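You operate a simulated robot arm through the tools that you are given. There is no shell and no other tool. Be economical: measure what you need, move in short steps, check, and stop when the job is done.

You run a simulated two-armed robot. Do the job below in one go: nothing can be reset, and whatever is moved stays where it is left.

Task
Free the casts in both moulds.
Fine: open each clasp, then push its red rod in and leave it there; hold each one still with your other hand as you work.

The check looks at the end state, three seconds after you hand in, the way a careful person would. Anything else that was tipped, shoved, dropped, spilled or broken makes it a failure.

Robot
Two 7-joint arms with two-finger parallel grippers on one trunk, on a base that drives. Base frame: it is fixed to the floor where the robot stands at the start and does not move with it; the origin is under the middle of the robot, x ahead of it, y to its left, z up; the surface under the hand at the start is at about z = 0.8. Readings come in m, degrees, newtons and seconds.
The left shoulder is at the start at [0.07, 0.134, 1.226], the right one opposite. With the tool pointing down near the work surface each hand reaches from about 0.1 to 0.62 m from the robot's upright axis, wherever it stands, measured 20 degrees to its own side. Places, roughly: black-handled tray [-1.5, 2.5, 0.75]; clasp lever of the blue mould [0.5, 0.4, 0.9]; clasp lever of the grey mould [0.5, 0.1, 0.9]; clay extruder plunger [0.8, -0.6, 0.8]; green comb holder [0.75, 1.25, 0.75]; pin of the green comb holder [0.8, 1, 0.8]; pin of the red comb holder [0.8, 0.7, 0.8]; plaster slab with the red grip [-1.5, 2, 0.75]; plaster slab with the yellow grip [-1.5, 1.5, 0.75]; push rod of the blue mould [0.5, 0.4, 0.8]; push rod of the grey mould [0.4, 0, 0.8]; red slide of the gauge [0.8, 0.5, 0.8]; ribbed clay piece [-1.5, 2.25, 0.75]; white rod [-1.5, 2.25, 0.75]; wing nut of the gauge [0.8, 0.4, 0.8]; wing nut of the green comb holder [0.8, 1.1, 0.9]. Payload 1.57 kg a hand.
The tool frame of a hand sits at the grasp point between the pads (the TCP): z along the fingers, y along the line on which they close. The tips reach 0.03 m beyond it. Largest opening 0.08 m; finger width 0.017, thickness 0.012; the body of the gripper, 0.04 by 0.082 m, starts 0.08 m behind the TCP.
Orientation is told as [roll, pitch, yaw] about the base's x, y, z axes, in that order, counted from this pose: with the fingers straight down and closing along the base's y, the tool's x points along the base's -x, its y along +y and its z along -z.

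Tools
- The arms move only by the tool play_rows. It takes "left_increments", "right_increments" or both (then of equal length, played together; a hand with none holds still); each is a list of rows, each a list of 7 numbers: the shift along the tool's x, y, z in units of 25 mm (1.0 is 25 mm), then the turn, a rotation vector about the tool's x, y, z in units of 8 degrees (1.0 is 8 degrees), then the gripper command, from -1 (shut) to 1 (fully open), values between in proportion. In form: [[x, y, z, wx, wy, wz, gripper], ...]. A call has 1 to 20 rows; each row shifts and turns the commanded pose from where the row before left it, along the tool's axes as they then stand. A call with a number of a shift or a turn outside -1 to 1 is refused whole. A row lasts 0.2 s, in which the tool goes at most 0.05 m and 8.6 degrees; a call with a longer step from one row to the next is refused whole, and so is a gripper value outside its range. Where a pose cannot be reached the arm comes as near as it can. A force on the tool above 40 N (or 10 N above the force at the start of the call, whichever is more), or a blocked arm, ends the call early, and 0.2 s more pass. Each finger travels about 0.153 m/s and halts on what it meets, pressing with about 25 N; the grip force reading is that of the motor and also rises with nothing between the fingers. The clock runs only during rows and for 0.2 s after the last one: add rows that do not move to give the fingers time. It gives the time, the measured TCP pose, the force on the tool (base axes), the opening and the grip force at its end, in the units of the frame above (readings bear some noise), with the torque about the TCP (base axes, N m) and any sound that the robot's microphone picked up.
- Cameras (640 x 400 px; columns grow to the right, rows downward): "scene" is now at [0.1275, 0.0263, 1.4418]; the picture's right is [0.32, -0.95, 0.00], its down [-0.67, -0.23, -0.71] and it looks along [0.67, 0.23, -0.71] (base axes); focal length 258 px, centre (320, 200). "left" rides on the left gripper at [0.072, 0.007, -0.122] in its tool frame; the picture's right is [-0.09, 1.00, 0.00], its down [-0.84, -0.08, -0.54] and it looks along [-0.54, -0.05, 0.84] (tool axes); focal length 238 px, centre (320, 200). "right" rides on the right gripper at [0.072, -0.007, -0.122] in its tool frame; the picture's right is [0.09, 1.00, 0.00], its down [-0.84, 0.08, -0.54] and it looks along [-0.54, 0.05, 0.84] (tool axes); focal length 238 px, centre (320, 200). There is no depth. A picture from a camera that has moved, and an enlarged one, comes with that camera's place and axes in the base frame and with its lens.
- camera(camera): a new picture of that camera. The clock stands still meanwhile.
- slide_trunk(by): slides the trunk up (or, below 0, down) by that many m; the arms and the scene camera ride with it, the base frame stays. It gives what a move gives, with no picture.
- base_move(legs): drives the robot by 1 to 6 legs, each [ahead, left, turn to the left] in m, m and degrees, along the robot's own axes; the way and the turn of a leg run together, so that a leg with both is an arc; at most 1.5 m and 180 degrees a leg. The arms and the cameras ride along, it lands a little off, and it stops where it bumps. It gives what a move gives.
- pan_tilt(pan, tilt): turns the head with the scene camera to pan (to the left, within 86 degrees either way) and tilt (down, from -29 to 69), counted from straight ahead of the robot. It gives what a move gives.
- zoom(camera, box): a new picture of the part [left, top, right, bottom] of that camera's present view, enlarged. The clock stands still meanwhile.
- close_job(): hands the job in; it is judged then, once.

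Work in short steps. Places have to be worked out from the pictures, the camera data and where the tool is seen: move nearer, look again, correct. Check each grasp and each placing, and mend what went wrong. You have 120 turns and 92 pictures in all, those below and enlarged ones among them. Open the grippers and draw the arms clear of the work before you hand the job in, unless the task says otherwise; then end with one line.

The tools are called after "Emit:" by a JSON object that holds its "method" and its "body". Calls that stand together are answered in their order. play_rows: Moves the arms, as the interface text tells. Its arguments: {"type":"object","properties":{"left_increments":{"type":"array","items":{"type":"array","items":{"type":"number"}}},"right_increments":{"type":"array","items":{"type":"array","items":{"type":"number"}}}},"required":[]} The other tools are called the same way: slide_trunk (by) slides the trunk up or down; base_move (legs) drives the base; pan_tilt (pan, tilt) turns the head that bears the scene camera; camera (camera) takes a picture; zoom (camera, box) takes an enlarged picture of a part of a camera's view; close_job () hands the job in.

At the start:

```text
time: 0.0
left_tool_pos: [0.3902, 0.373, 1.2314]
left_ee_rot: [0.0, -0.1, 0.1]
left_contact_force: [0.7, -0.5, -0.3]
left_moment: [-0.03, 0.02, 0.0]
left_grip_width: 0.0799
left_grasp_force: 0.1
right_tool_pos: [0.3895, -0.0115, 1.1247]
right_ee_rot: [0.0, -0.1, 0.0]
right_contact_force: [-0.3, -0.3, -0.4]
right_moment: [0.0, 0.02, -0.04]
right_grip_width: 0.0801
right_grasp_force: 0.0
trunk travel left (down, up): [-0.8, 0.14]
robot x, y, heading: [0.0, -0.0033, 0.2]
head pan, tilt: [18.8, 45.0]
```

scene: 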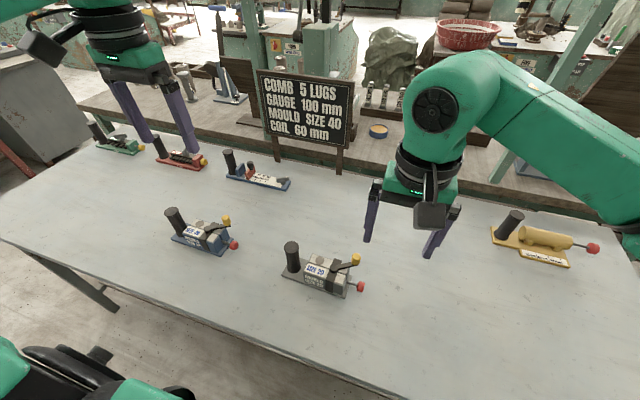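
right: 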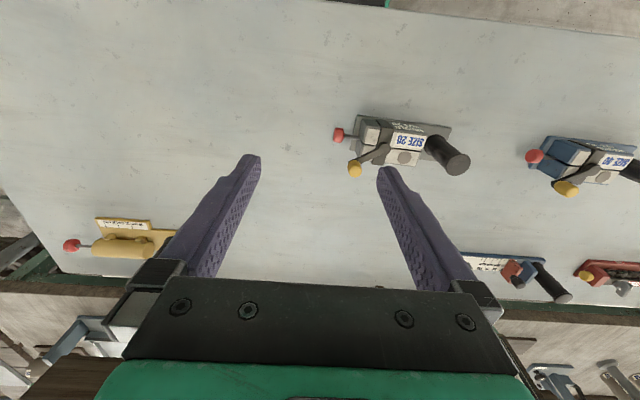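
left: 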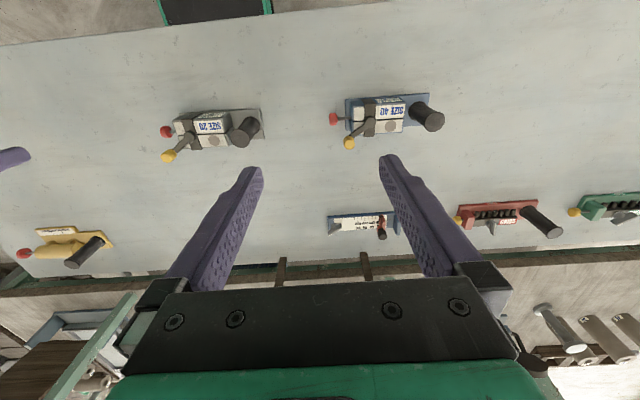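

I see both moulds on the bench, each with a black handle, a yellow-tipped clasp lever and a red rod. I take closer views first.

Emit:
{"method": "zoom", "body": {"camera": "scene", "box": [260, 220, 388, 300]}}

Emit:
{"method": "zoom", "body": {"camera": "scene", "box": [146, 190, 274, 270]}}

Emit:
{"method": "zoom", "body": {"camera": "left", "box": [150, 80, 278, 160]}}

Emit:
{"method": "zoom", "body": {"camera": "left", "box": [320, 80, 448, 160]}}

```text
5.00 times, centred on (324, 260) of scene
camera zoom: at [0.1275, 0.0263, 1.4418], right [0.32, -0.95, 0.0], down [-0.67, -0.23, -0.71], along [0.67, 0.23, -0.71], focal length 1288 px, centre (300, -100)
```

zoom: 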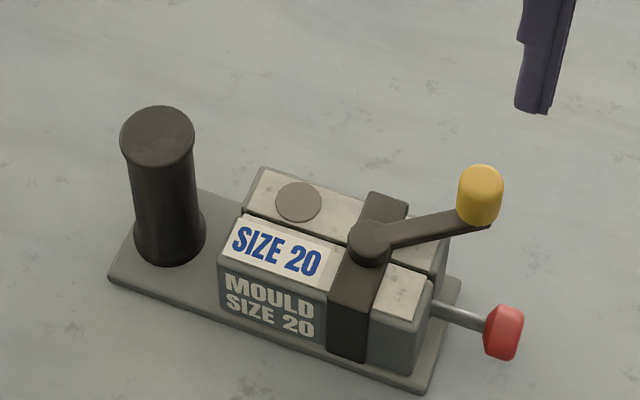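

```text
5.00 times, centred on (210, 230) of scene
camera zoom: at [0.1275, 0.0263, 1.4418], right [0.32, -0.95, 0.0], down [-0.67, -0.23, -0.71], along [0.67, 0.23, -0.71], focal length 1288 px, centre (870, 50)
```

zoom: 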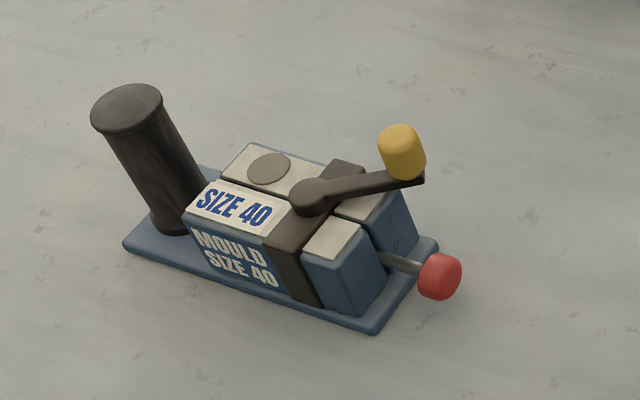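

```text
5.00 times, centred on (214, 120) of left
camera zoom: at [0.3181, 0.3812, 1.3535], right [0.09, 1.0, 0.0], down [0.84, -0.08, 0.54], along [0.54, -0.05, -0.84], focal length 1192 px, centre (850, 600)
```

zoom: 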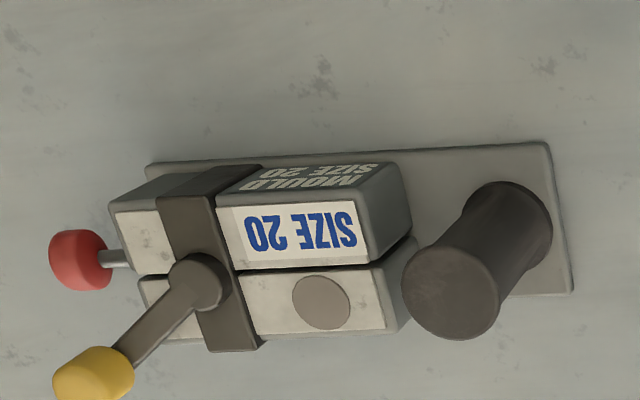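

```text
5.00 times, centred on (384, 120) of left
camera zoom: at [0.3181, 0.3812, 1.3535], right [0.09, 1.0, 0.0], down [0.84, -0.08, 0.54], along [0.54, -0.05, -0.84], focal length 1192 px, centre (0, 600)
```

zoom: 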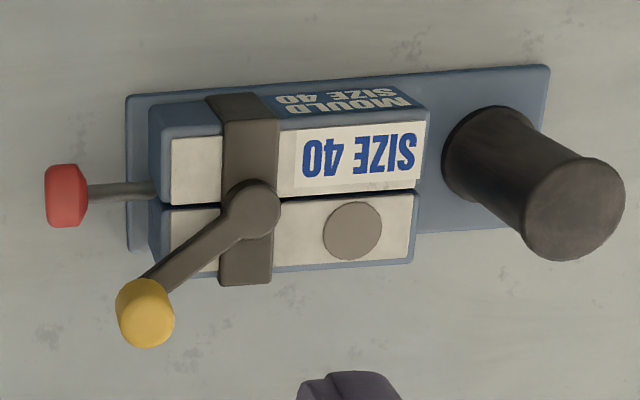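

Triangulated, the grey mould has its handle top at about (0.453, 0.213, 0.905), lever knob (0.476, 0.054, 0.896), pivot (0.448, 0.10, 0.875) and red knob (0.445, 0.027, 0.834). The blue mould sits about 0.37 m further left. I drive left so that the grey mould is centred between the arms.

Emit:
{"method": "base_move", "body": {"legs": [[0, 0.12, 0]]}}

```text
time: 1.2
left_tool_pos: [0.3915, 0.4896, 1.2339]
left_ee_rot: [0.1, -0.2, 0.1]
left_contact_force: [-0.2, 0.5, 0.5]
left_moment: [0.03, 0.03, 0.02]
left_grip_width: 0.0799
left_grasp_force: 0.1
right_tool_pos: [0.3893, 0.1041, 1.1257]
right_ee_rot: [0.1, 0.0, -0.1]
right_contact_force: [0.5, -0.5, 1.3]
right_moment: [-0.05, -0.03, 0.0]
right_grip_width: 0.08
right_grasp_force: 0.0
trunk travel left (down, up): [-0.8, 0.14]
robot x, y, heading: [0.0037, 0.1229, -0.1]
head pan, tilt: [18.8, 45.0]
```

Base moved 0.12 m left. I turn the left hand so it closes along x with its camera outward, and shift the right hand to the right for room.

Emit:
{"method": "play_rows", "body": {"left_increments": [[0, 0, 0, 0, 0, 1, 1], [0, 0, 0, 0, 0, 1, 1], [0, 0, 0, 0, 0, 1, 1], [0, 0, 0, 0, 0, 1, 1], [0, 0, 0, 0, 0, 1, 1], [0, 0, 0, 0, 0, 1, 1], [0, 0, 0, 0, 0, 1, 1], [0, 0, 0, 0, 0, 1, 1], [0, 0, 0, 0, 0, 1, 1], [0, 0, 0, 0, 0, 1, 1], [0, 0, 0, 0, 0, 1, 1], [0, 0, 0, 0, 0, 0.25, 1]], "right_increments": [[0, -1, 0, 0, 0, 0, 1], [0, -1, 0, 0, 0, 0, 1], [0, -1, 0, 0, 0, 0, 1], [0, -1, 0, 0, 0, 0, 1], [0, -1, 0, 0, 0, 0, 1], [0, 0, 0, 0, 0, 0, 1], [0, 0, 0, 0, 0, 0, 1], [0, 0, 0, 0, 0, 0, 1], [0, 0, 0, 0, 0, 0, 1], [0, 0, 0, 0, 0, 0, 1], [0, 0, 0, 0, 0, 0, 1], [0, 0, 0, 0, 0, 0, 1]]}}

Emit:
{"method": "pan_tilt", "body": {"pan": 0, "tilt": 50}}

```text
time: 3.8
left_tool_pos: [0.3912, 0.492, 1.2314]
left_ee_rot: [-0.1, 0.0, -90.0]
left_contact_force: [-0.1, -0.2, 0.2]
left_moment: [0.0, -0.02, 0.01]
left_grip_width: 0.08
left_grasp_force: 0.1
right_tool_pos: [0.3887, -0.0168, 1.1248]
right_ee_rot: [0.1, 0.0, -0.1]
right_contact_force: [0.1, -0.2, 1.0]
right_moment: [0.0, -0.02, 0.01]
right_grip_width: 0.0801
right_grasp_force: 0.0
trunk travel left (down, up): [-0.8, 0.14]
robot x, y, heading: [-0.002, 0.1209, -0.1]
head pan, tilt: [18.8, 45.0]
```

```text
time: 4.7
left_tool_pos: [0.3918, 0.4916, 1.2314]
left_ee_rot: [0.1, 0.0, -90.0]
left_contact_force: [0.6, 0.5, -0.5]
left_moment: [0.02, -0.01, 0.0]
left_grip_width: 0.0801
left_grasp_force: 0.2
right_tool_pos: [0.389, -0.0167, 1.1245]
right_ee_rot: [0.0, 0.0, -0.1]
right_contact_force: [-0.1, 0.2, 0.0]
right_moment: [0.0, 0.02, 0.0]
right_grip_width: 0.0802
right_grasp_force: 0.0
trunk travel left (down, up): [-0.8, 0.14]
robot x, y, heading: [-0.0032, 0.1199, -0.1]
head pan, tilt: [0.0, 50.0]
```

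The left hand is turned. I carry it over the grey handle, staying at z about 1.03, and look with its camera.

Emit:
{"method": "play_rows", "body": {"left_increments": [[-0.93, 0.204, 0.67, 0, 0, 0, 1], [-0.93, 0.204, 0.67, 0, 0, 0, 1], [-0.93, 0.204, 0.67, 0, 0, 0, 1], [-0.93, 0.204, 0.67, 0, 0, 0, 1], [-0.93, 0.204, 0.67, 0, 0, 0, 1], [-0.93, 0.204, 0.67, 0, 0, 0, 1], [-0.93, 0.204, 0.67, 0, 0, 0, 1], [-0.93, 0.204, 0.67, 0, 0, 0, 1], [-0.93, 0.204, 0.67, 0, 0, 0, 1], [-0.93, 0.204, 0.67, 0, 0, 0, 1], [-0.93, 0.204, 0.67, 0, 0, 0, 1], [-0.93, 0.204, 0.67, 0, 0, 0, 1]]}}

Emit:
{"method": "camera", "body": {"camera": "left"}}

Emit:
{"method": "camera", "body": {"camera": "scene"}}

Emit:
{"method": "camera", "body": {"camera": "right"}}

```text
time: 7.3
left_tool_pos: [0.4533, 0.2136, 1.029]
left_ee_rot: [0.0, -0.1, -89.9]
left_contact_force: [-0.3, 0.6, -0.5]
left_moment: [0.0, 0.01, 0.02]
left_grip_width: 0.0798
left_grasp_force: 0.0
right_tool_pos: [0.39, -0.0169, 1.1259]
right_ee_rot: [0.0, 0.1, -0.1]
right_contact_force: [-0.5, -0.4, -0.7]
right_moment: [-0.01, 0.02, 0.0]
right_grip_width: 0.08
right_grasp_force: 0.0
trunk travel left (down, up): [-0.8, 0.14]
robot x, y, heading: [-0.0013, 0.119, -0.0]
head pan, tilt: [0.0, 50.0]
```

```text
84 pictures are left
camera left: at [0.4595, 0.2875, 1.1507], right [1.0, -0.09, 0.0], down [-0.08, -0.84, 0.54], along [-0.05, -0.54, -0.84], focal length 238 px, centre (320, 200)
```

left: 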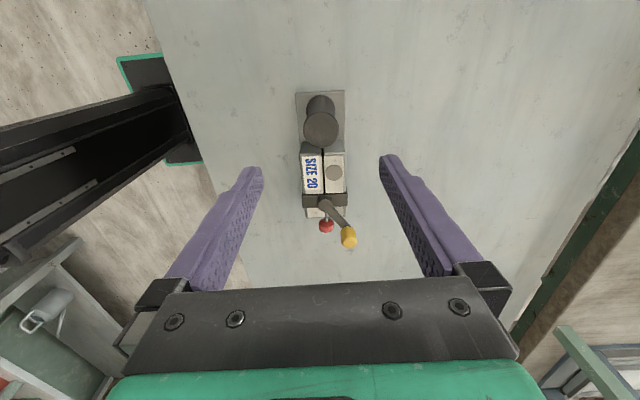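

```text
83 pictures are left
camera scene: at [0.1292, 0.1194, 1.4348], right [0.0, -1.0, 0.0], down [-0.77, 0.0, -0.64], along [0.64, 0.0, -0.77], focal length 258 px, centre (320, 200)
```

scene: 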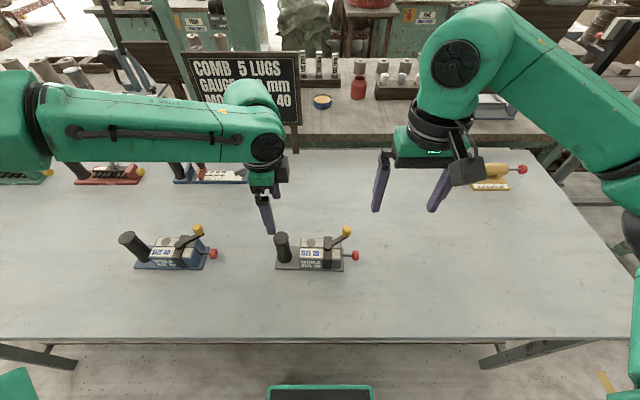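

```text
82 pictures are left
camera right: at [0.3173, -0.0244, 1.2467], right [-0.09, 1.0, 0.0], down [0.84, 0.08, 0.54], along [0.54, 0.05, -0.84], focal length 238 px, centre (320, 200)
```

right: 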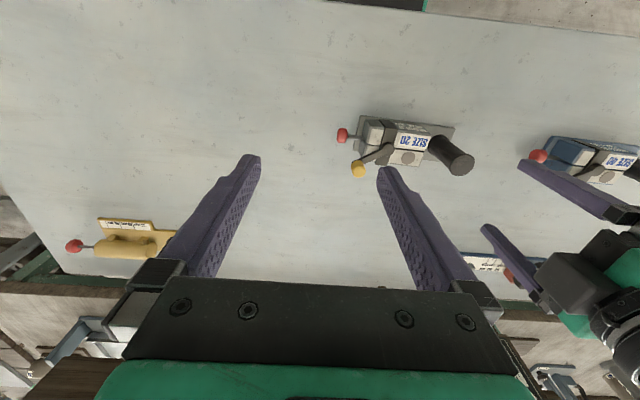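

Handle centre checks out at about (0.453, 0.216). I descend to TCP z 0.88 with the fingers open.

Emit:
{"method": "play_rows", "body": {"left_increments": [[0.1, 0, 1, 0, 0, 0, 1], [0, 0, 1, 0, 0, 0, 1], [0, 0, 1, 0, 0, 0, 1], [0, 0, 1, 0, 0, 0, 1], [0, 0, 1, 0, 0, 0, 1], [0, 0, 0.9, 0, 0, 0, 1]]}}

Emit:
{"method": "camera", "body": {"camera": "left"}}

Emit:
{"method": "zoom", "body": {"camera": "scene", "box": [230, 190, 390, 290]}}

```text
time: 8.7
left_tool_pos: [0.4263, 0.2477, 0.9078]
left_ee_rot: [0.1, 0.0, -90.0]
left_contact_force: [-0.3, 0.4, 0.1]
left_moment: [-0.02, -0.04, 0.01]
left_grip_width: 0.0801
left_grasp_force: 0.1
left hand out of reach, approached as far as the arm can: row 3, 4, 5, 6
right_tool_pos: [0.3887, -0.0178, 1.1255]
right_ee_rot: [0.0, 0.0, -0.1]
right_contact_force: [-0.1, -0.1, -0.5]
right_moment: [0.02, -0.02, 0.01]
right_grip_width: 0.0801
right_grasp_force: 0.0
trunk travel left (down, up): [-0.8, 0.14]
robot x, y, heading: [0.002, 0.1165, -0.1]
head pan, tilt: [0.0, 50.0]
```

```text
81 pictures are left
camera left: at [0.4321, 0.3226, 1.0302], right [1.0, -0.09, 0.0], down [-0.08, -0.84, 0.54], along [-0.05, -0.54, -0.84], focal length 238 px, centre (320, 200)
```

left: 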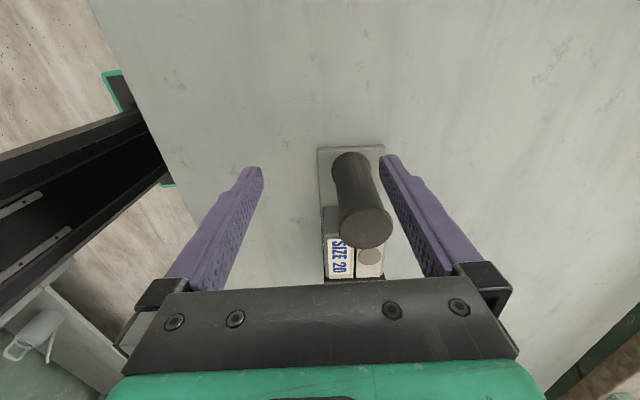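

```text
4.00 times, centred on (310, 240) of scene
camera zoom: at [0.1274, 0.1196, 1.435], right [0.0, -1.0, 0.0], down [-0.77, 0.0, -0.64], along [0.64, 0.0, -0.77], focal length 1030 px, centre (360, 40)
```

zoom: 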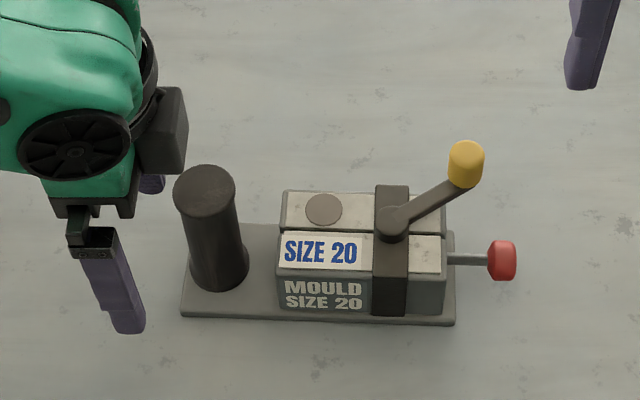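

The left arm couldn't get down there in this pose. I raise the hand and lower the trunk, then retry.

Emit:
{"method": "play_rows", "body": {"left_increments": [[0, 0, -1, 0, 0, 0, 1], [0, 0, -1, 0, 0, 0, 1], [0, 0, -1, 0, 0, 0, 1], [0, 0, -1, 0, 0, 0, 1], [0, 0, -1, 0, 0, 0, 1], [0, 0, -1, 0, 0, 0, 1]]}}

Emit:
{"method": "slide_trunk", "body": {"by": -0.12}}

```text
time: 10.1
left_tool_pos: [0.4254, 0.2491, 1.0573]
left_ee_rot: [0.0, 0.0, -90.1]
left_contact_force: [0.7, 0.0, -1.0]
left_moment: [0.04, 0.0, 0.0]
left_grip_width: 0.0801
left_grasp_force: 0.0
right_tool_pos: [0.389, -0.0176, 1.1252]
right_ee_rot: [0.0, 0.0, -0.1]
right_contact_force: [-0.2, -0.2, 0.1]
right_moment: [0.02, 0.01, 0.0]
right_grip_width: 0.0799
right_grasp_force: 0.0
trunk travel left (down, up): [-0.8, 0.14]
robot x, y, heading: [0.0029, 0.1203, -0.1]
head pan, tilt: [0.0, 50.0]
```

```text
time: 11.6
left_tool_pos: [0.4263, 0.2494, 0.9373]
left_ee_rot: [0.1, -0.1, -90.0]
left_contact_force: [-0.4, -0.9, -0.4]
left_moment: [0.0, 0.01, 0.01]
left_grip_width: 0.0801
left_grasp_force: 0.0
right_tool_pos: [0.3886, -0.0183, 1.0056]
right_ee_rot: [0.1, 0.1, -0.2]
right_contact_force: [0.0, -1.0, 0.6]
right_moment: [-0.01, -0.02, 0.0]
right_grip_width: 0.0798
right_grasp_force: 0.1
trunk travel left (down, up): [-0.68, 0.26]
robot x, y, heading: [-0.0005, 0.1188, 0.1]
head pan, tilt: [0.0, 50.0]
```

Trunk lowered. I recenter over the handle, a little higher, then test the descent.

Emit:
{"method": "play_rows", "body": {"left_increments": [[0, 0, -1, 0, 0, 0, 1], [-0.67, 0.53, 0, 0, 0, 0, 1], [-0.67, 0.53, 0, 0, 0, 0, 1], [0, 0, 1, 0, 0, 0, 1], [0, 0, 0.8, 0, 0, 0, 1]]}}

Emit:
{"method": "camera", "body": {"camera": "left"}}

```text
time: 12.8
left_tool_pos: [0.4529, 0.2167, 0.9179]
left_ee_rot: [0.0, -0.1, -89.8]
left_contact_force: [0.4, -1.0, 0.4]
left_moment: [0.01, 0.01, -0.01]
left_grip_width: 0.0801
left_grasp_force: 0.1
right_tool_pos: [0.3903, -0.0173, 1.0055]
right_ee_rot: [0.0, 0.2, -0.1]
right_contact_force: [0.8, 0.2, -1.0]
right_moment: [-0.01, -0.01, 0.01]
right_grip_width: 0.08
right_grasp_force: 0.1
trunk travel left (down, up): [-0.68, 0.26]
robot x, y, heading: [-0.0033, 0.1194, -0.2]
head pan, tilt: [0.0, 50.0]
```

```text
79 pictures are left
camera left: at [0.4602, 0.2891, 1.0393], right [1.0, -0.09, 0.0], down [-0.08, -0.84, 0.54], along [-0.05, -0.54, -0.84], focal length 238 px, centre (320, 200)
```

left: 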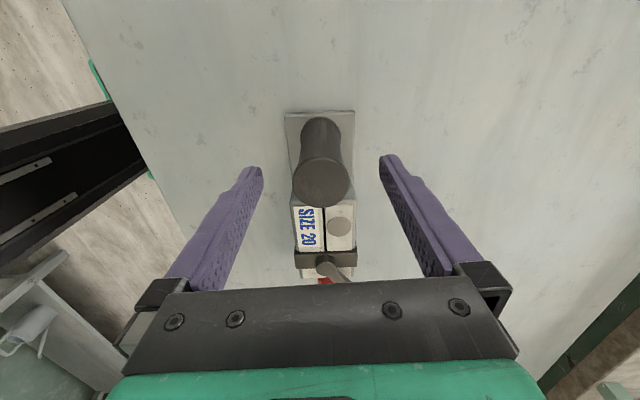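

It reaches now and the handle is centred between the fingers. I descend to z 0.88 and close.

Emit:
{"method": "play_rows", "body": {"left_increments": [[0, 0, 0.8, 0, 0, 0, 1], [0, 0, 0.7, 0, 0, 0, 1], [0, 0, 0, 0, 0, 0, 0.2], [0, 0, 0, 0, 0, 0, -0.2], [0, 0, 0, 0, 0, 0, -1], [0, 0, 0, 0, 0, 0, -1], [0, 0, 0, 0, 0, 0, -1]]}}

Emit:
{"method": "zoom", "body": {"camera": "scene", "box": [210, 200, 402, 320]}}

```text
time: 14.4
left_tool_pos: [0.4521, 0.2153, 0.8796]
left_ee_rot: [0.0, 0.0, -90.0]
left_contact_force: [0.2, -0.4, -0.6]
left_moment: [0.09, 0.13, -0.14]
left_grip_width: 0.0331
left_grasp_force: 24.8
right_tool_pos: [0.3897, -0.0188, 1.0054]
right_ee_rot: [0.0, 0.0, -0.1]
right_contact_force: [-0.3, -0.5, 0.7]
right_moment: [0.0, 0.0, -0.05]
right_grip_width: 0.0801
right_grasp_force: 0.0
trunk travel left (down, up): [-0.68, 0.26]
robot x, y, heading: [0.0024, 0.1223, 0.2]
head pan, tilt: [0.0, 50.0]
```

```text
3.33 times, centred on (306, 260) of scene
camera zoom: at [0.1277, 0.1194, 1.3149], right [0.0, -1.0, 0.0], down [-0.77, 0.0, -0.64], along [0.64, 0.0, -0.77], focal length 859 px, centre (367, 0)
```

zoom: 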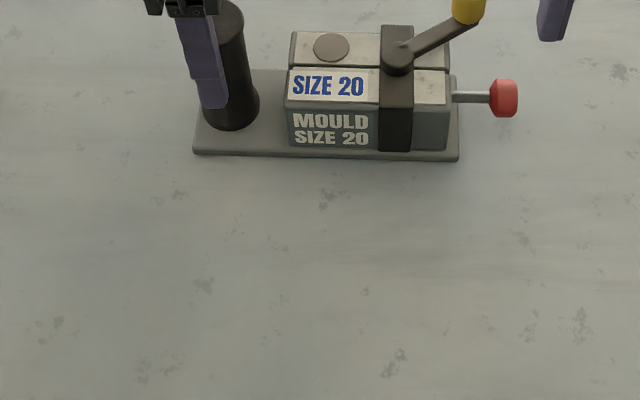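

Handle held firmly (33 mm, 24.8 N). Now I turn the right hand so it closes along x with its camera away from the left arm.

Emit:
{"method": "play_rows", "body": {"right_increments": [[0, 0, 0, 0, 0, -1, 0.2], [0, 0, 0, 0, 0, -1, 0.2], [0, 0, 0, 0, 0, -1, 0.2], [0, 0, 0, 0, 0, -1, 0.2], [0, 0, 0, 0, 0, -1, 0.2], [0, 0, 0, 0, 0, -1, 0.2], [0, 0, 0, 0, 0, -1, 0.2], [0, 0, 0, 0, 0, -1, 0.2], [0, 0, 0, 0, 0, -1, 0.2], [0, 0, 0, 0, 0, -1, 0.2], [0, 0, 0, 0, 0, -1, 0.2], [0, 0, 0, 0, 0, -0.25, 0.2], [-0.5, -0.85, 0, 0, 0, 0, 0.2], [-0.5, -0.85, 0, 0, 0, 0, 0.2], [-0.5, -0.85, 0, 0, 0, 0, 0.2], [-0.5, -0.85, 0, 0, 0, 0, 0.2]]}}

Emit:
{"method": "camera", "body": {"camera": "right"}}

Emit:
{"method": "camera", "body": {"camera": "scene"}}

```text
time: 17.8
left_tool_pos: [0.4523, 0.2152, 0.8789]
left_ee_rot: [0.2, 0.0, -89.9]
left_contact_force: [-1.5, 1.0, -0.3]
left_moment: [-0.06, 0.19, -0.13]
left_grip_width: 0.0332
left_grasp_force: 24.6
right_tool_pos: [0.3908, 0.0095, 1.0175]
right_ee_rot: [0.1, 0.0, 49.6]
right_contact_force: [1.4, 0.0, 0.1]
right_moment: [0.01, 0.02, 0.02]
right_grip_width: 0.0481
right_grasp_force: 0.1
right hand out of reach, approached as far as the arm can: row 6, 7, 8, 9, 10, 11, 13, 14, 15, 16
trunk travel left (down, up): [-0.68, 0.26]
robot x, y, heading: [0.0009, 0.12, 0.1]
head pan, tilt: [0.0, 50.0]
```

```text
77 pictures are left
camera right: at [0.3484, -0.0505, 1.1394], right [-0.82, 0.58, 0.0], down [0.48, 0.69, 0.54], along [0.31, 0.44, -0.84], focal length 238 px, centre (320, 200)
```

right: 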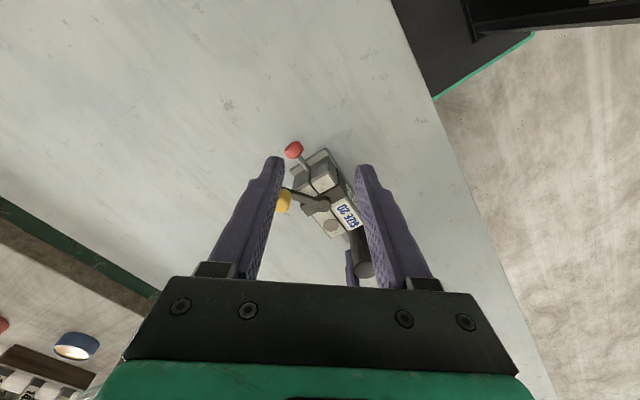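

```text
76 pictures are left
camera scene: at [0.1276, 0.1196, 1.3149], right [0.0, -1.0, 0.0], down [-0.77, 0.0, -0.64], along [0.64, 0.0, -0.77], focal length 258 px, centre (320, 200)
```

scene: 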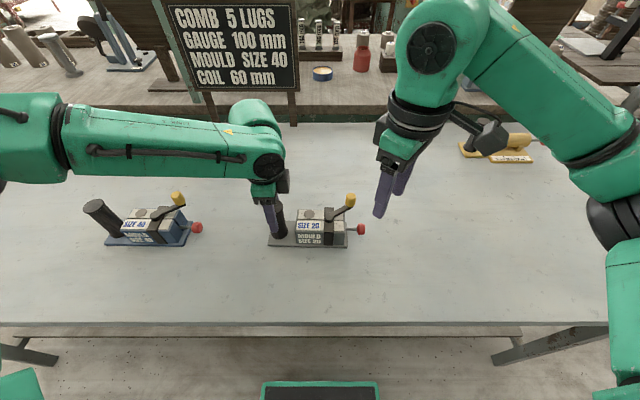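

The right wrist can't turn that way here (stopped at about 50°). I turn it the other way to about -45°, which also straddles the lever knob across its swing.

Emit:
{"method": "play_rows", "body": {"right_increments": [[0, 0, 0, 0, 0, 1, 0.2], [0, 0, 0, 0, 0, 1, 0.2], [0, 0, 0, 0, 0, 1, 0.2], [0, 0, 0, 0, 0, 1, 0.2], [0, 0, 0, 0, 0, 1, 0.2], [0, 0, 0, 0, 0, 1, 0.2], [0, 0, 0, 0, 0, 1, 0.2], [0, 0, 0, 0, 0, 1, 0.2], [0, 0, 0, 0, 0, 1, 0.2], [0, 0, 0, 0, 0, 1, 0.2], [0, 0, 0, 0, 0, 1, 0.2], [0, 0, 0, 0, 0, 0.85, 0.2]]}}

```text
time: 20.4
left_tool_pos: [0.4526, 0.2161, 0.88]
left_ee_rot: [0.0, 0.0, -90.0]
left_contact_force: [-1.3, 0.6, -0.3]
left_moment: [0.06, 0.16, -0.16]
left_grip_width: 0.0329
left_grasp_force: 24.7
right_tool_pos: [0.3895, 0.0088, 1.0167]
right_ee_rot: [0.0, 0.0, -45.3]
right_contact_force: [0.7, 1.0, -0.1]
right_moment: [0.02, 0.03, 0.0]
right_grip_width: 0.0479
right_grasp_force: 0.0
trunk travel left (down, up): [-0.68, 0.26]
robot x, y, heading: [0.0005, 0.1198, -0.3]
head pan, tilt: [0.0, 50.0]
```

Yaw is -45° now. I move over the yellow knob with the tips at about z 0.93 and look.

Emit:
{"method": "play_rows", "body": {"right_increments": [[-0.29, 0.93, 0.55, 0, 0, 0, 0.2], [-0.29, 0.93, 0.55, 0, 0, 0, 0.2], [-0.29, 0.93, 0.55, 0, 0, 0, 0.2], [-0.29, 0.93, 0.55, 0, 0, 0, 0.2], [0, 0, 0, 0, 0, 0, 0.2]]}}

Emit:
{"method": "camera", "body": {"camera": "right"}}

Emit:
{"method": "zoom", "body": {"camera": "scene", "box": [210, 140, 402, 260]}}

```text
time: 21.6
left_tool_pos: [0.4528, 0.2163, 0.8794]
left_ee_rot: [0.1, 0.0, -90.0]
left_contact_force: [0.3, 0.0, 1.6]
left_moment: [0.02, 0.17, -0.08]
left_grip_width: 0.0328
left_grasp_force: 25.2
right_tool_pos: [0.4768, 0.0535, 0.9619]
right_ee_rot: [0.0, 0.1, -45.0]
right_contact_force: [-0.7, -0.1, 0.6]
right_moment: [-0.02, 0.0, 0.03]
right_grip_width: 0.0482
right_grasp_force: 0.1
trunk travel left (down, up): [-0.68, 0.26]
robot x, y, heading: [0.0002, 0.1215, 0.1]
head pan, tilt: [0.0, 50.0]
```

```text
75 pictures are left
camera right: at [0.4203, 0.0995, 1.0835], right [0.64, 0.77, 0.0], down [0.65, -0.54, 0.54], along [0.42, -0.35, -0.84], focal length 238 px, centre (320, 200)
```

right: 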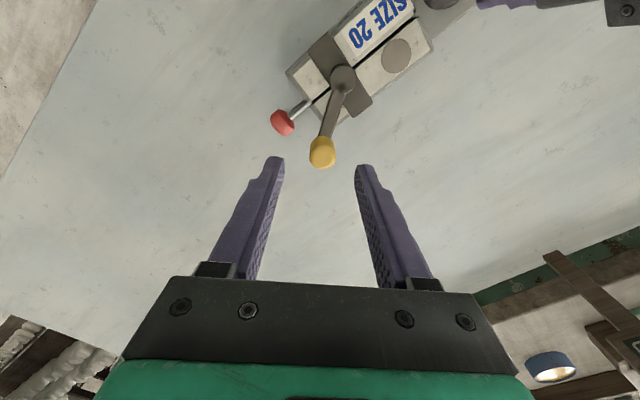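

```text
3.33 times, centred on (306, 200) of scene
camera zoom: at [0.1278, 0.1195, 1.3149], right [0.0, -1.0, 0.0], down [-0.77, 0.0, -0.64], along [0.64, 0.0, -0.77], focal length 859 px, centre (367, 200)
```

zoom: 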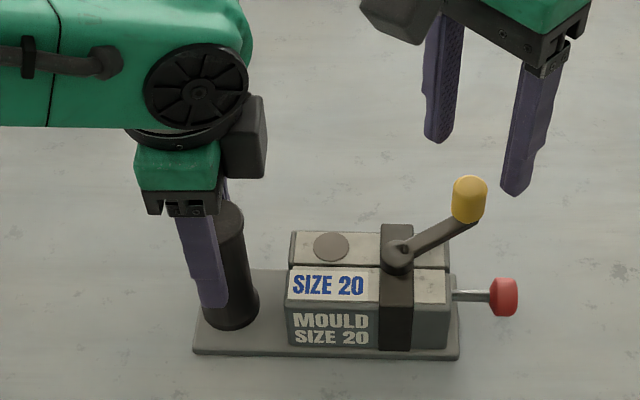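

Knob measured at (0.478, 0.053, 0.895), right between the fingers. I descend to z 0.908 and close.

Emit:
{"method": "play_rows", "body": {"right_increments": [[0, 0.04, 0.8, 0, 0, 0, 0.2], [0, 0, 0.7, 0, 0, 0, 0.2], [0, 0, 0.66, 0, 0, 0, 0.2], [0, 0, 0, 0, 0, 0, -0.2], [0, 0, 0, 0, 0, 0, -0.6], [0, 0, 0, 0, 0, 0, -1], [0, 0, 0, 0, 0, 0, -1]]}}

Emit:
{"method": "camera", "body": {"camera": "right"}}

```text
time: 23.2
left_tool_pos: [0.453, 0.2153, 0.8796]
left_ee_rot: [0.1, 0.0, -90.0]
left_contact_force: [-1.0, -0.9, 0.7]
left_moment: [0.12, 0.09, -0.03]
left_grip_width: 0.033
left_grasp_force: 25.2
right_tool_pos: [0.4771, 0.0534, 0.9093]
right_ee_rot: [0.0, 0.2, -45.1]
right_contact_force: [-1.1, 1.9, 1.0]
right_moment: [0.01, -0.06, -0.02]
right_grip_width: 0.0209
right_grasp_force: 24.7
trunk travel left (down, up): [-0.68, 0.26]
robot x, y, heading: [-0.0035, 0.1199, -0.2]
head pan, tilt: [0.0, 50.0]
```

```text
73 pictures are left
camera right: at [0.4211, 0.0999, 1.0299], right [0.64, 0.77, 0.0], down [0.65, -0.54, 0.54], along [0.41, -0.35, -0.84], focal length 238 px, centre (320, 200)
```

right: 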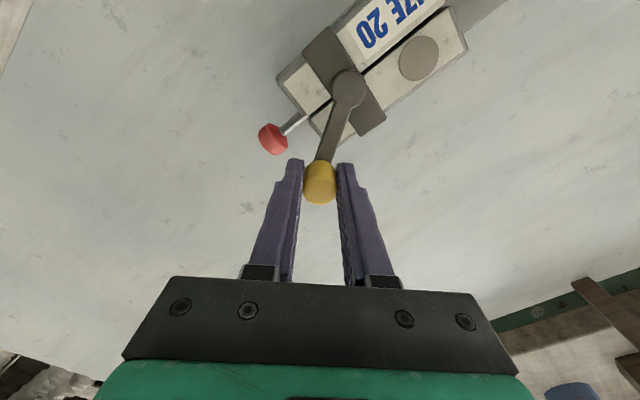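

Knob held (21 mm). I test the counter-clockwise direction (seen from above) with a small 6 mm tangential move, watching forces.

Emit:
{"method": "play_rows", "body": {"right_increments": [[-0.027, 0.117, 0, 0, 0, 0, -1], [-0.027, 0.117, 0, 0, 0, 0, -1], [0, 0, 0, 0, 0, 0, -1]]}}

Emit:
{"method": "zoom", "body": {"camera": "right", "box": [220, 0, 476, 220]}}

```text
time: 24.0
left_tool_pos: [0.4534, 0.215, 0.8794]
left_ee_rot: [0.1, 0.1, -89.9]
left_contact_force: [2.2, 10.3, 1.5]
left_moment: [-0.09, -0.01, 0.19]
left_grip_width: 0.0331
left_grasp_force: 25.4
right_tool_pos: [0.4842, 0.0565, 0.9078]
right_ee_rot: [-0.1, -0.1, -45.2]
right_contact_force: [-0.3, -9.9, 0.5]
right_moment: [0.02, 0.11, 0.24]
right_grip_width: 0.021
right_grasp_force: 25.3
trunk travel left (down, up): [-0.68, 0.26]
robot x, y, heading: [-0.0033, 0.1186, -0.1]
head pan, tilt: [0.0, 50.0]
```

```text
1.82 times, centred on (348, 110) of right
camera zoom: at [0.4266, 0.1024, 1.0298], right [0.64, 0.77, 0.0], down [0.65, -0.54, 0.54], along [0.41, -0.35, -0.84], focal length 433 px, centre (269, 364)
```

zoom: 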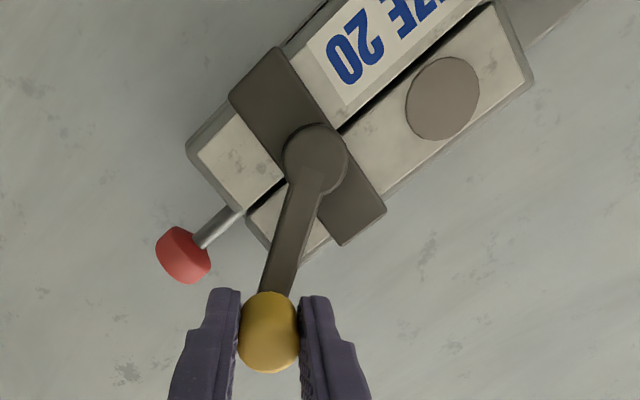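

The mould features shifted together with the knob, so the lever resisted and the mould twisted slightly. I go back and try the other direction.

Emit:
{"method": "play_rows", "body": {"right_increments": [[0.027, -0.117, 0, 0, 0, 0, -1], [0.027, -0.117, 0, 0, 0, 0, -1], [0, 0, 0, 0, 0, 0, -1]]}}

Emit:
{"method": "play_rows", "body": {"right_increments": [[0.027, -0.117, 0, 0, 0, 0, -1], [0.027, -0.117, 0, 0, 0, 0, -1], [0, 0, 0, 0, 0, 0, -1]]}}

Emit:
{"method": "zoom", "body": {"camera": "right", "box": [220, 0, 476, 220]}}

```text
time: 24.8
left_tool_pos: [0.4523, 0.2142, 0.8799]
left_ee_rot: [0.0, -0.1, -90.0]
left_contact_force: [-4.1, -0.9, 3.0]
left_moment: [-0.1, 0.11, -0.36]
left_grip_width: 0.0331
left_grasp_force: 25.1
right_tool_pos: [0.4768, 0.0548, 0.9074]
right_ee_rot: [0.0, 0.2, -45.1]
right_contact_force: [3.5, 1.2, 0.1]
right_moment: [-0.11, -0.14, -0.13]
right_grip_width: 0.0207
right_grasp_force: 25.4
trunk travel left (down, up): [-0.68, 0.26]
robot x, y, heading: [-0.0015, 0.1154, -0.2]
head pan, tilt: [0.0, 50.0]
```

```text
time: 25.6
left_tool_pos: [0.4538, 0.2154, 0.8793]
left_ee_rot: [0.1, -0.1, -90.1]
left_contact_force: [0.4, -9.6, -0.1]
left_moment: [0.21, -0.06, -0.04]
left_grip_width: 0.0333
left_grasp_force: 24.9
right_tool_pos: [0.472, 0.0505, 0.9094]
right_ee_rot: [0.1, 0.2, -45.1]
right_contact_force: [0.7, 8.8, 0.5]
right_moment: [0.32, 0.18, -0.17]
right_grip_width: 0.0207
right_grasp_force: 24.7
trunk travel left (down, up): [-0.68, 0.26]
robot x, y, heading: [-0.0002, 0.1183, 0.2]
head pan, tilt: [0.0, 50.0]
```

```text
1.82 times, centred on (348, 110) of right
camera zoom: at [0.4157, 0.0967, 1.0303], right [0.64, 0.77, 0.0], down [0.65, -0.54, 0.54], along [0.41, -0.34, -0.84], focal length 433 px, centre (269, 364)
```

zoom: 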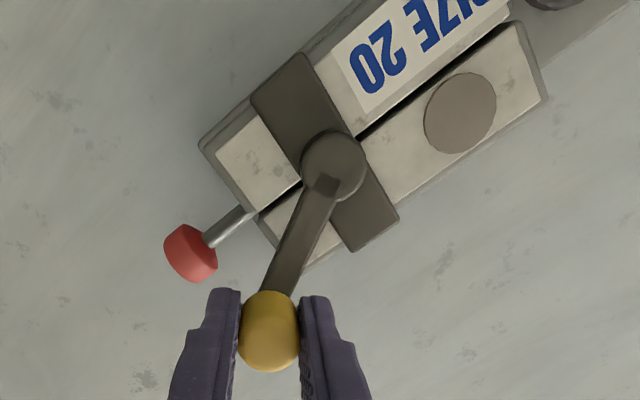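

Neither direction gave a clear turn yet (about 10 N each way, with slight mould twist). I continue clockwise along the arc a bit more, turning the hand with it, and compare.

Emit:
{"method": "play_rows", "body": {"right_increments": [[0.07, -0.155, 0, 0, 0, 0.5, -1], [0.07, -0.155, 0, 0, 0, 0.5, -1], [0.07, -0.155, 0, 0, 0, 0.5, -1], [0, 0, 0, 0, 0, 0, -1]]}}

Emit:
{"method": "zoom", "body": {"camera": "scene", "box": [210, 160, 402, 280]}}

Emit:
{"method": "zoom", "body": {"camera": "right", "box": [220, 0, 476, 220]}}

```text
time: 26.6
left_tool_pos: [0.4529, 0.2147, 0.8804]
left_ee_rot: [0.0, 0.0, -89.8]
left_contact_force: [-2.8, -10.1, -0.7]
left_moment: [-0.42, 0.06, -0.08]
left_grip_width: 0.0334
left_grasp_force: 24.6
right_tool_pos: [0.4604, 0.0478, 0.9087]
right_ee_rot: [0.0, 0.1, -57.2]
right_contact_force: [1.8, 8.8, 0.4]
right_moment: [0.39, 0.02, -0.17]
right_grip_width: 0.0207
right_grasp_force: 25.2
trunk travel left (down, up): [-0.68, 0.26]
robot x, y, heading: [0.0019, 0.1164, -0.1]
head pan, tilt: [0.0, 50.0]
```

```text
3.33 times, centred on (306, 220) of scene
camera zoom: at [0.1279, 0.119, 1.3149], right [0.0, -1.0, 0.0], down [-0.77, 0.0, -0.64], along [0.64, 0.0, -0.77], focal length 859 px, centre (367, 133)
```

zoom: 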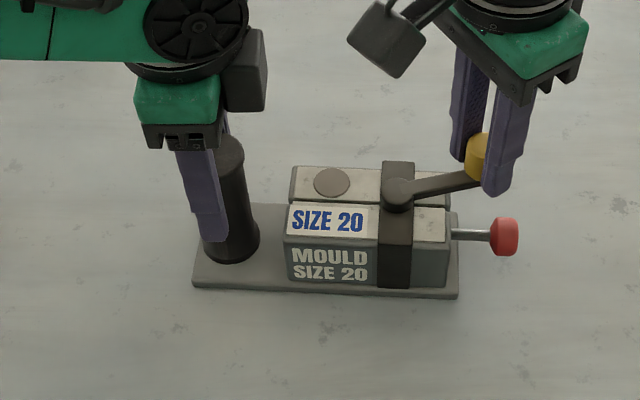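

```text
1.82 times, centred on (348, 110) of right
camera zoom: at [0.4141, 0.1035, 1.0302], right [0.79, 0.62, 0.0], down [0.52, -0.66, 0.54], along [0.33, -0.43, -0.84], focal length 433 px, centre (269, 364)
```

zoom: 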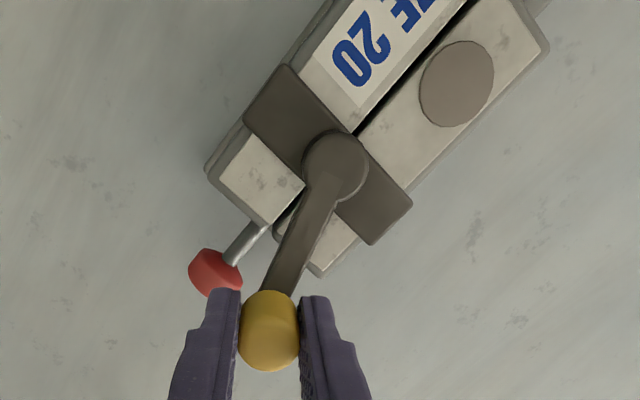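

The scene view shows the lever clearly turned clockwise toward the rod while the mould stayed put. I continue along the arc (pivot about (0.445, 0.100), r about 0.053).

Emit:
{"method": "play_rows", "body": {"right_increments": [[0.063, -0.16, 0, 0, 0, 0.56, -1], [0.063, -0.16, 0, 0, 0, 0.56, -1], [0.063, -0.16, 0, 0, 0, 0.56, -1], [0.063, -0.16, 0, 0, 0, 0.56, -1]]}}

Emit:
{"method": "zoom", "body": {"camera": "scene", "box": [210, 160, 402, 280]}}

```text
time: 27.6
left_tool_pos: [0.4532, 0.215, 0.8808]
left_ee_rot: [0.0, -0.1, -89.9]
left_contact_force: [-3.0, -9.0, 0.9]
left_moment: [-0.1, 0.07, -0.3]
left_grip_width: 0.0334
left_grasp_force: 25.0
right_tool_pos: [0.4433, 0.0459, 0.9082]
right_ee_rot: [0.0, 0.2, -75.3]
right_contact_force: [4.0, 8.1, 0.0]
right_moment: [0.31, -0.1, -0.15]
right_grip_width: 0.0206
right_grasp_force: 25.1
trunk travel left (down, up): [-0.68, 0.26]
robot x, y, heading: [-0.0006, 0.1186, -0.2]
head pan, tilt: [0.0, 50.0]
```

```text
3.33 times, centred on (306, 220) of scene
camera zoom: at [0.128, 0.1191, 1.3149], right [0.0, -1.0, 0.0], down [-0.77, 0.0, -0.64], along [0.64, 0.0, -0.77], focal length 859 px, centre (367, 133)
```

zoom: 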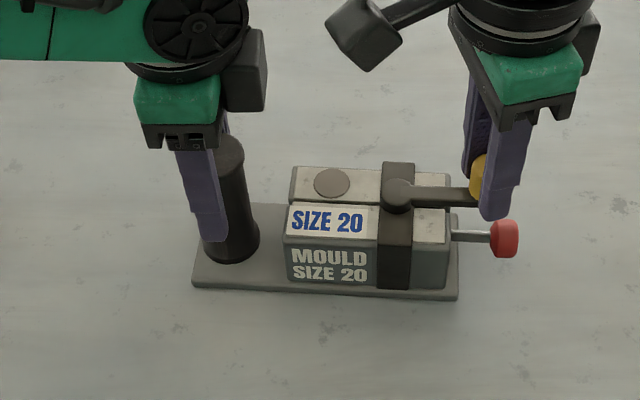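

It follows well. Next arc segment to about -110°.

Emit:
{"method": "play_rows", "body": {"right_increments": [[0.05, -0.16, 0, 0, 0, 0.56, -1], [0.06, -0.16, 0, 0, 0, 0.56, -1], [0.06, -0.16, 0, 0, 0, 0.56, -1], [0.06, -0.16, 0, 0, 0, 0.56, -1]]}}

Emit:
{"method": "zoom", "body": {"camera": "scene", "box": [210, 160, 402, 280]}}

```text
time: 28.6
left_tool_pos: [0.4536, 0.2166, 0.8789]
left_ee_rot: [0.0, 0.1, -89.9]
left_contact_force: [-3.9, -4.9, 1.7]
left_moment: [-0.05, 0.08, -0.32]
left_grip_width: 0.0332
left_grasp_force: 25.2
right_tool_pos: [0.4258, 0.0481, 0.9085]
right_ee_rot: [-0.1, -0.1, -93.1]
right_contact_force: [2.4, 3.4, 0.3]
right_moment: [0.07, -0.14, -0.05]
right_grip_width: 0.0206
right_grasp_force: 25.3
trunk travel left (down, up): [-0.68, 0.26]
robot x, y, heading: [-0.001, 0.1187, -0.3]
head pan, tilt: [0.0, 50.0]
```

```text
3.33 times, centred on (306, 220) of scene
camera zoom: at [0.1276, 0.119, 1.3149], right [0.0, -1.0, 0.0], down [-0.77, 0.0, -0.64], along [0.64, 0.0, -0.77], focal length 859 px, centre (367, 133)
```

zoom: 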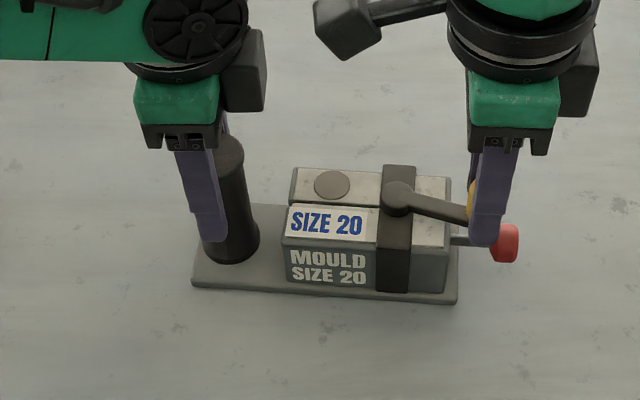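

Still moving freely at -110°. Same body-frame arc step again.

Emit:
{"method": "play_rows", "body": {"right_increments": [[0.05, -0.16, 0, 0, 0, 0.56, -1], [0.05, -0.16, 0, 0, 0, 0.56, -1], [0.05, -0.16, 0, 0, 0, 0.56, -1], [0.05, -0.16, 0, 0, 0, 0.56, -1]]}}

Emit:
{"method": "zoom", "body": {"camera": "scene", "box": [210, 160, 402, 280]}}

```text
time: 29.6
left_tool_pos: [0.4541, 0.2156, 0.8798]
left_ee_rot: [0.0, 0.2, -89.8]
left_contact_force: [-2.7, 3.9, 0.8]
left_moment: [-0.03, 0.16, -0.33]
left_grip_width: 0.0336
left_grasp_force: 24.7
right_tool_pos: [0.4108, 0.0561, 0.908]
right_ee_rot: [0.0, -0.1, -111.1]
right_contact_force: [0.9, -4.5, -0.2]
right_moment: [-0.05, -0.1, -0.2]
right_grip_width: 0.0205
right_grasp_force: 24.8
trunk travel left (down, up): [-0.68, 0.26]
robot x, y, heading: [0.0015, 0.1182, 0.1]
head pan, tilt: [0.0, 50.0]
```

```text
3.33 times, centred on (306, 220) of scene
camera zoom: at [0.1277, 0.119, 1.3149], right [0.0, -1.0, 0.0], down [-0.77, 0.0, -0.64], along [0.64, 0.0, -0.77], focal length 859 px, centre (367, 133)
```

zoom: 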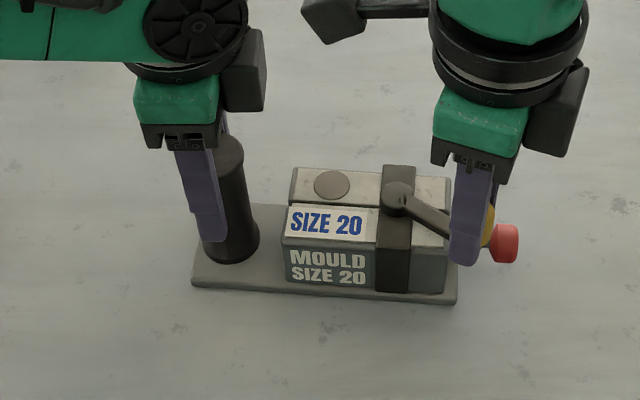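

Still moving at -128°. Another segment.

Emit:
{"method": "play_rows", "body": {"right_increments": [[0.04, -0.165, 0, 0, 0, 0.56, -1], [0.04, -0.165, 0, 0, 0, 0.56, -1], [0.04, -0.165, 0, 0, 0, 0.56, -1], [0.04, -0.165, 0, 0, 0, 0.56, -1]]}}

Emit:
{"method": "zoom", "body": {"camera": "scene", "box": [210, 160, 402, 280]}}

```text
time: 30.6
left_tool_pos: [0.4538, 0.2162, 0.8795]
left_ee_rot: [0.0, 0.1, -89.8]
left_contact_force: [3.7, 10.7, 0.0]
left_moment: [0.16, -0.34, -0.09]
left_grip_width: 0.0337
left_grasp_force: 25.4
right_tool_pos: [0.3983, 0.067, 0.9095]
right_ee_rot: [-0.1, -0.1, -128.9]
right_contact_force: [-1.7, -11.3, 4.0]
right_moment: [-0.52, 0.21, 0.09]
right_grip_width: 0.0206
right_grasp_force: 25.0
trunk travel left (down, up): [-0.68, 0.26]
robot x, y, heading: [-0.0025, 0.1196, -0.1]
head pan, tilt: [0.0, 50.0]
```

```text
3.33 times, centred on (306, 220) of scene
camera zoom: at [0.1279, 0.1192, 1.315], right [0.0, -1.0, 0.0], down [-0.77, 0.0, -0.64], along [0.64, 0.0, -0.77], focal length 859 px, centre (367, 133)
```

zoom: 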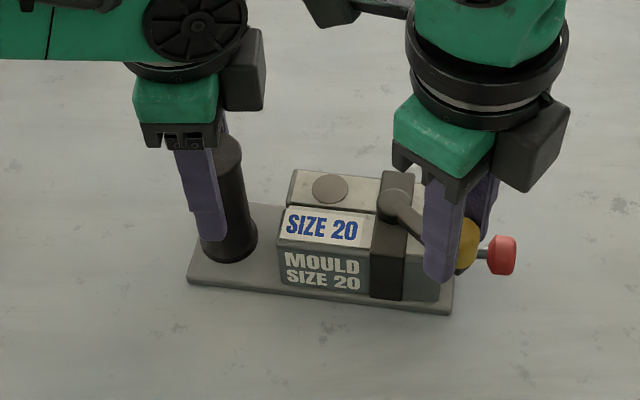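

The mould begins to twist and the force rose, so this may be the lever's stop. I look closely with the right camera.

Emit:
{"method": "camera", "body": {"camera": "right"}}

```text
64 pictures are left
camera right: at [0.4377, 0.1267, 1.0298], right [0.83, -0.55, 0.0], down [-0.46, -0.7, 0.54], along [-0.3, -0.45, -0.84], focal length 238 px, centre (320, 200)
```

right: 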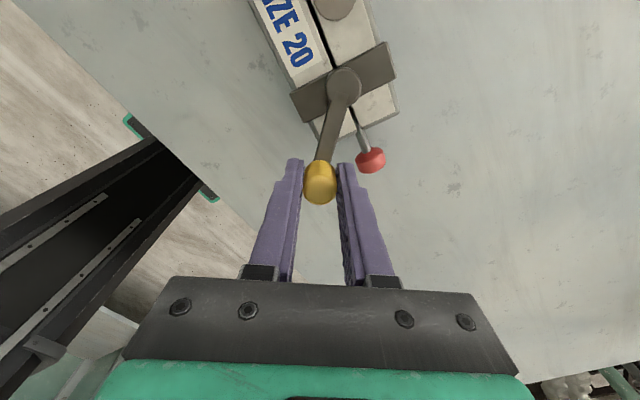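

The lever has turned about 76° relative to the mould. I press a little more, in the direction through the handle so the mould doesn't twist, to see whether it is at its stop.

Emit:
{"method": "play_rows", "body": {"right_increments": [[0.1, -0.035, 0, 0, 0, 0, -1], [0.1, -0.035, 0, 0, 0, 0, -1], [0, 0, 0, 0, 0, 0, -1]]}}

Emit:
{"method": "zoom", "body": {"camera": "scene", "box": [210, 160, 402, 280]}}

```text
time: 31.4
left_tool_pos: [0.4538, 0.215, 0.8807]
left_ee_rot: [0.1, 0.0, -89.9]
left_contact_force: [6.4, 16.6, 3.0]
left_moment: [0.1, 0.53, 0.0]
left_grip_width: 0.0335
left_grasp_force: 25.0
right_tool_pos: [0.3998, 0.0731, 0.9083]
right_ee_rot: [0.0, -0.1, -128.8]
right_contact_force: [-6.5, -16.1, -0.8]
right_moment: [-0.34, 0.0, 0.1]
right_grip_width: 0.0208
right_grasp_force: 24.9
trunk travel left (down, up): [-0.68, 0.26]
robot x, y, heading: [-0.0013, 0.119, -0.3]
head pan, tilt: [0.0, 50.0]
```

```text
3.33 times, centred on (306, 220) of scene
camera zoom: at [0.1278, 0.1195, 1.3149], right [0.0, -1.0, 0.0], down [-0.77, 0.0, -0.64], along [0.64, 0.0, -0.77], focal length 859 px, centre (367, 133)
```

zoom: 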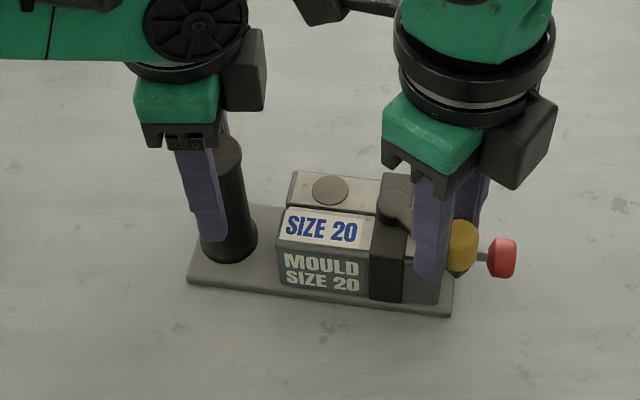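

Force jumped to 17 N with no more mould motion, so this looks like the stop. I release the knob, lift, and look at the result.

Emit:
{"method": "play_rows", "body": {"right_increments": [[-0.1, 0.035, 0, 0, 0, 0, -1], [-0.1, 0.035, 0, 0, 0, 0, 0], [0, 0, 0, 0, 0, 0, 0.3], [0, 0, -1, 0, 0, 0, 0.3], [0, 0, -1, 0, 0, 0, 0.3], [0, 0, -1, 0, 0, 0, 0.3]]}}

Emit:
{"method": "camera", "body": {"camera": "right"}}

Emit:
{"method": "zoom", "body": {"camera": "scene", "box": [210, 160, 402, 280]}}

```text
time: 32.8
left_tool_pos: [0.4534, 0.2162, 0.8809]
left_ee_rot: [0.1, 0.0, -90.0]
left_contact_force: [-1.3, -0.8, 0.7]
left_moment: [-0.36, 0.32, -0.1]
left_grip_width: 0.0335
left_grasp_force: 24.9
right_tool_pos: [0.3996, 0.0682, 0.9828]
right_ee_rot: [-0.1, -0.1, -129.0]
right_contact_force: [-1.0, 0.4, 0.4]
right_moment: [-0.02, 0.01, -0.04]
right_grip_width: 0.052
right_grasp_force: 0.0
trunk travel left (down, up): [-0.68, 0.26]
robot x, y, heading: [-0.0009, 0.1182, -0.2]
head pan, tilt: [0.0, 50.0]
```

```text
62 pictures are left
camera right: at [0.4375, 0.1269, 1.1051], right [0.83, -0.55, 0.0], down [-0.46, -0.7, 0.54], along [-0.3, -0.45, -0.84], focal length 238 px, centre (320, 200)
```

right: 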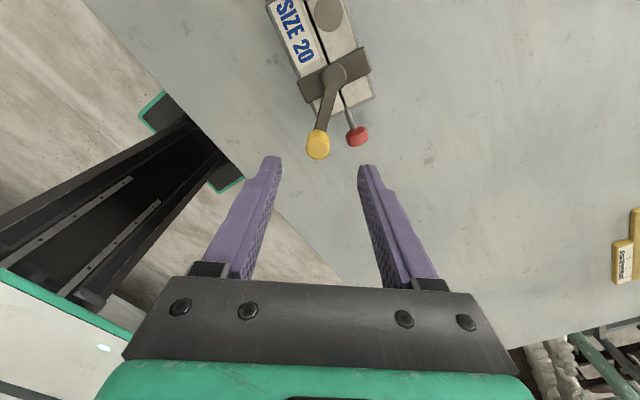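

```text
3.33 times, centred on (306, 220) of scene
camera zoom: at [0.1273, 0.1193, 1.3149], right [0.0, -1.0, 0.0], down [-0.77, 0.0, -0.64], along [0.64, 0.0, -0.77], focal length 859 px, centre (367, 133)
```

zoom: 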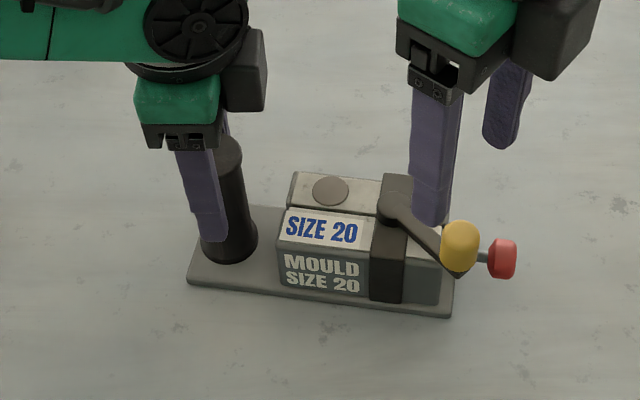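

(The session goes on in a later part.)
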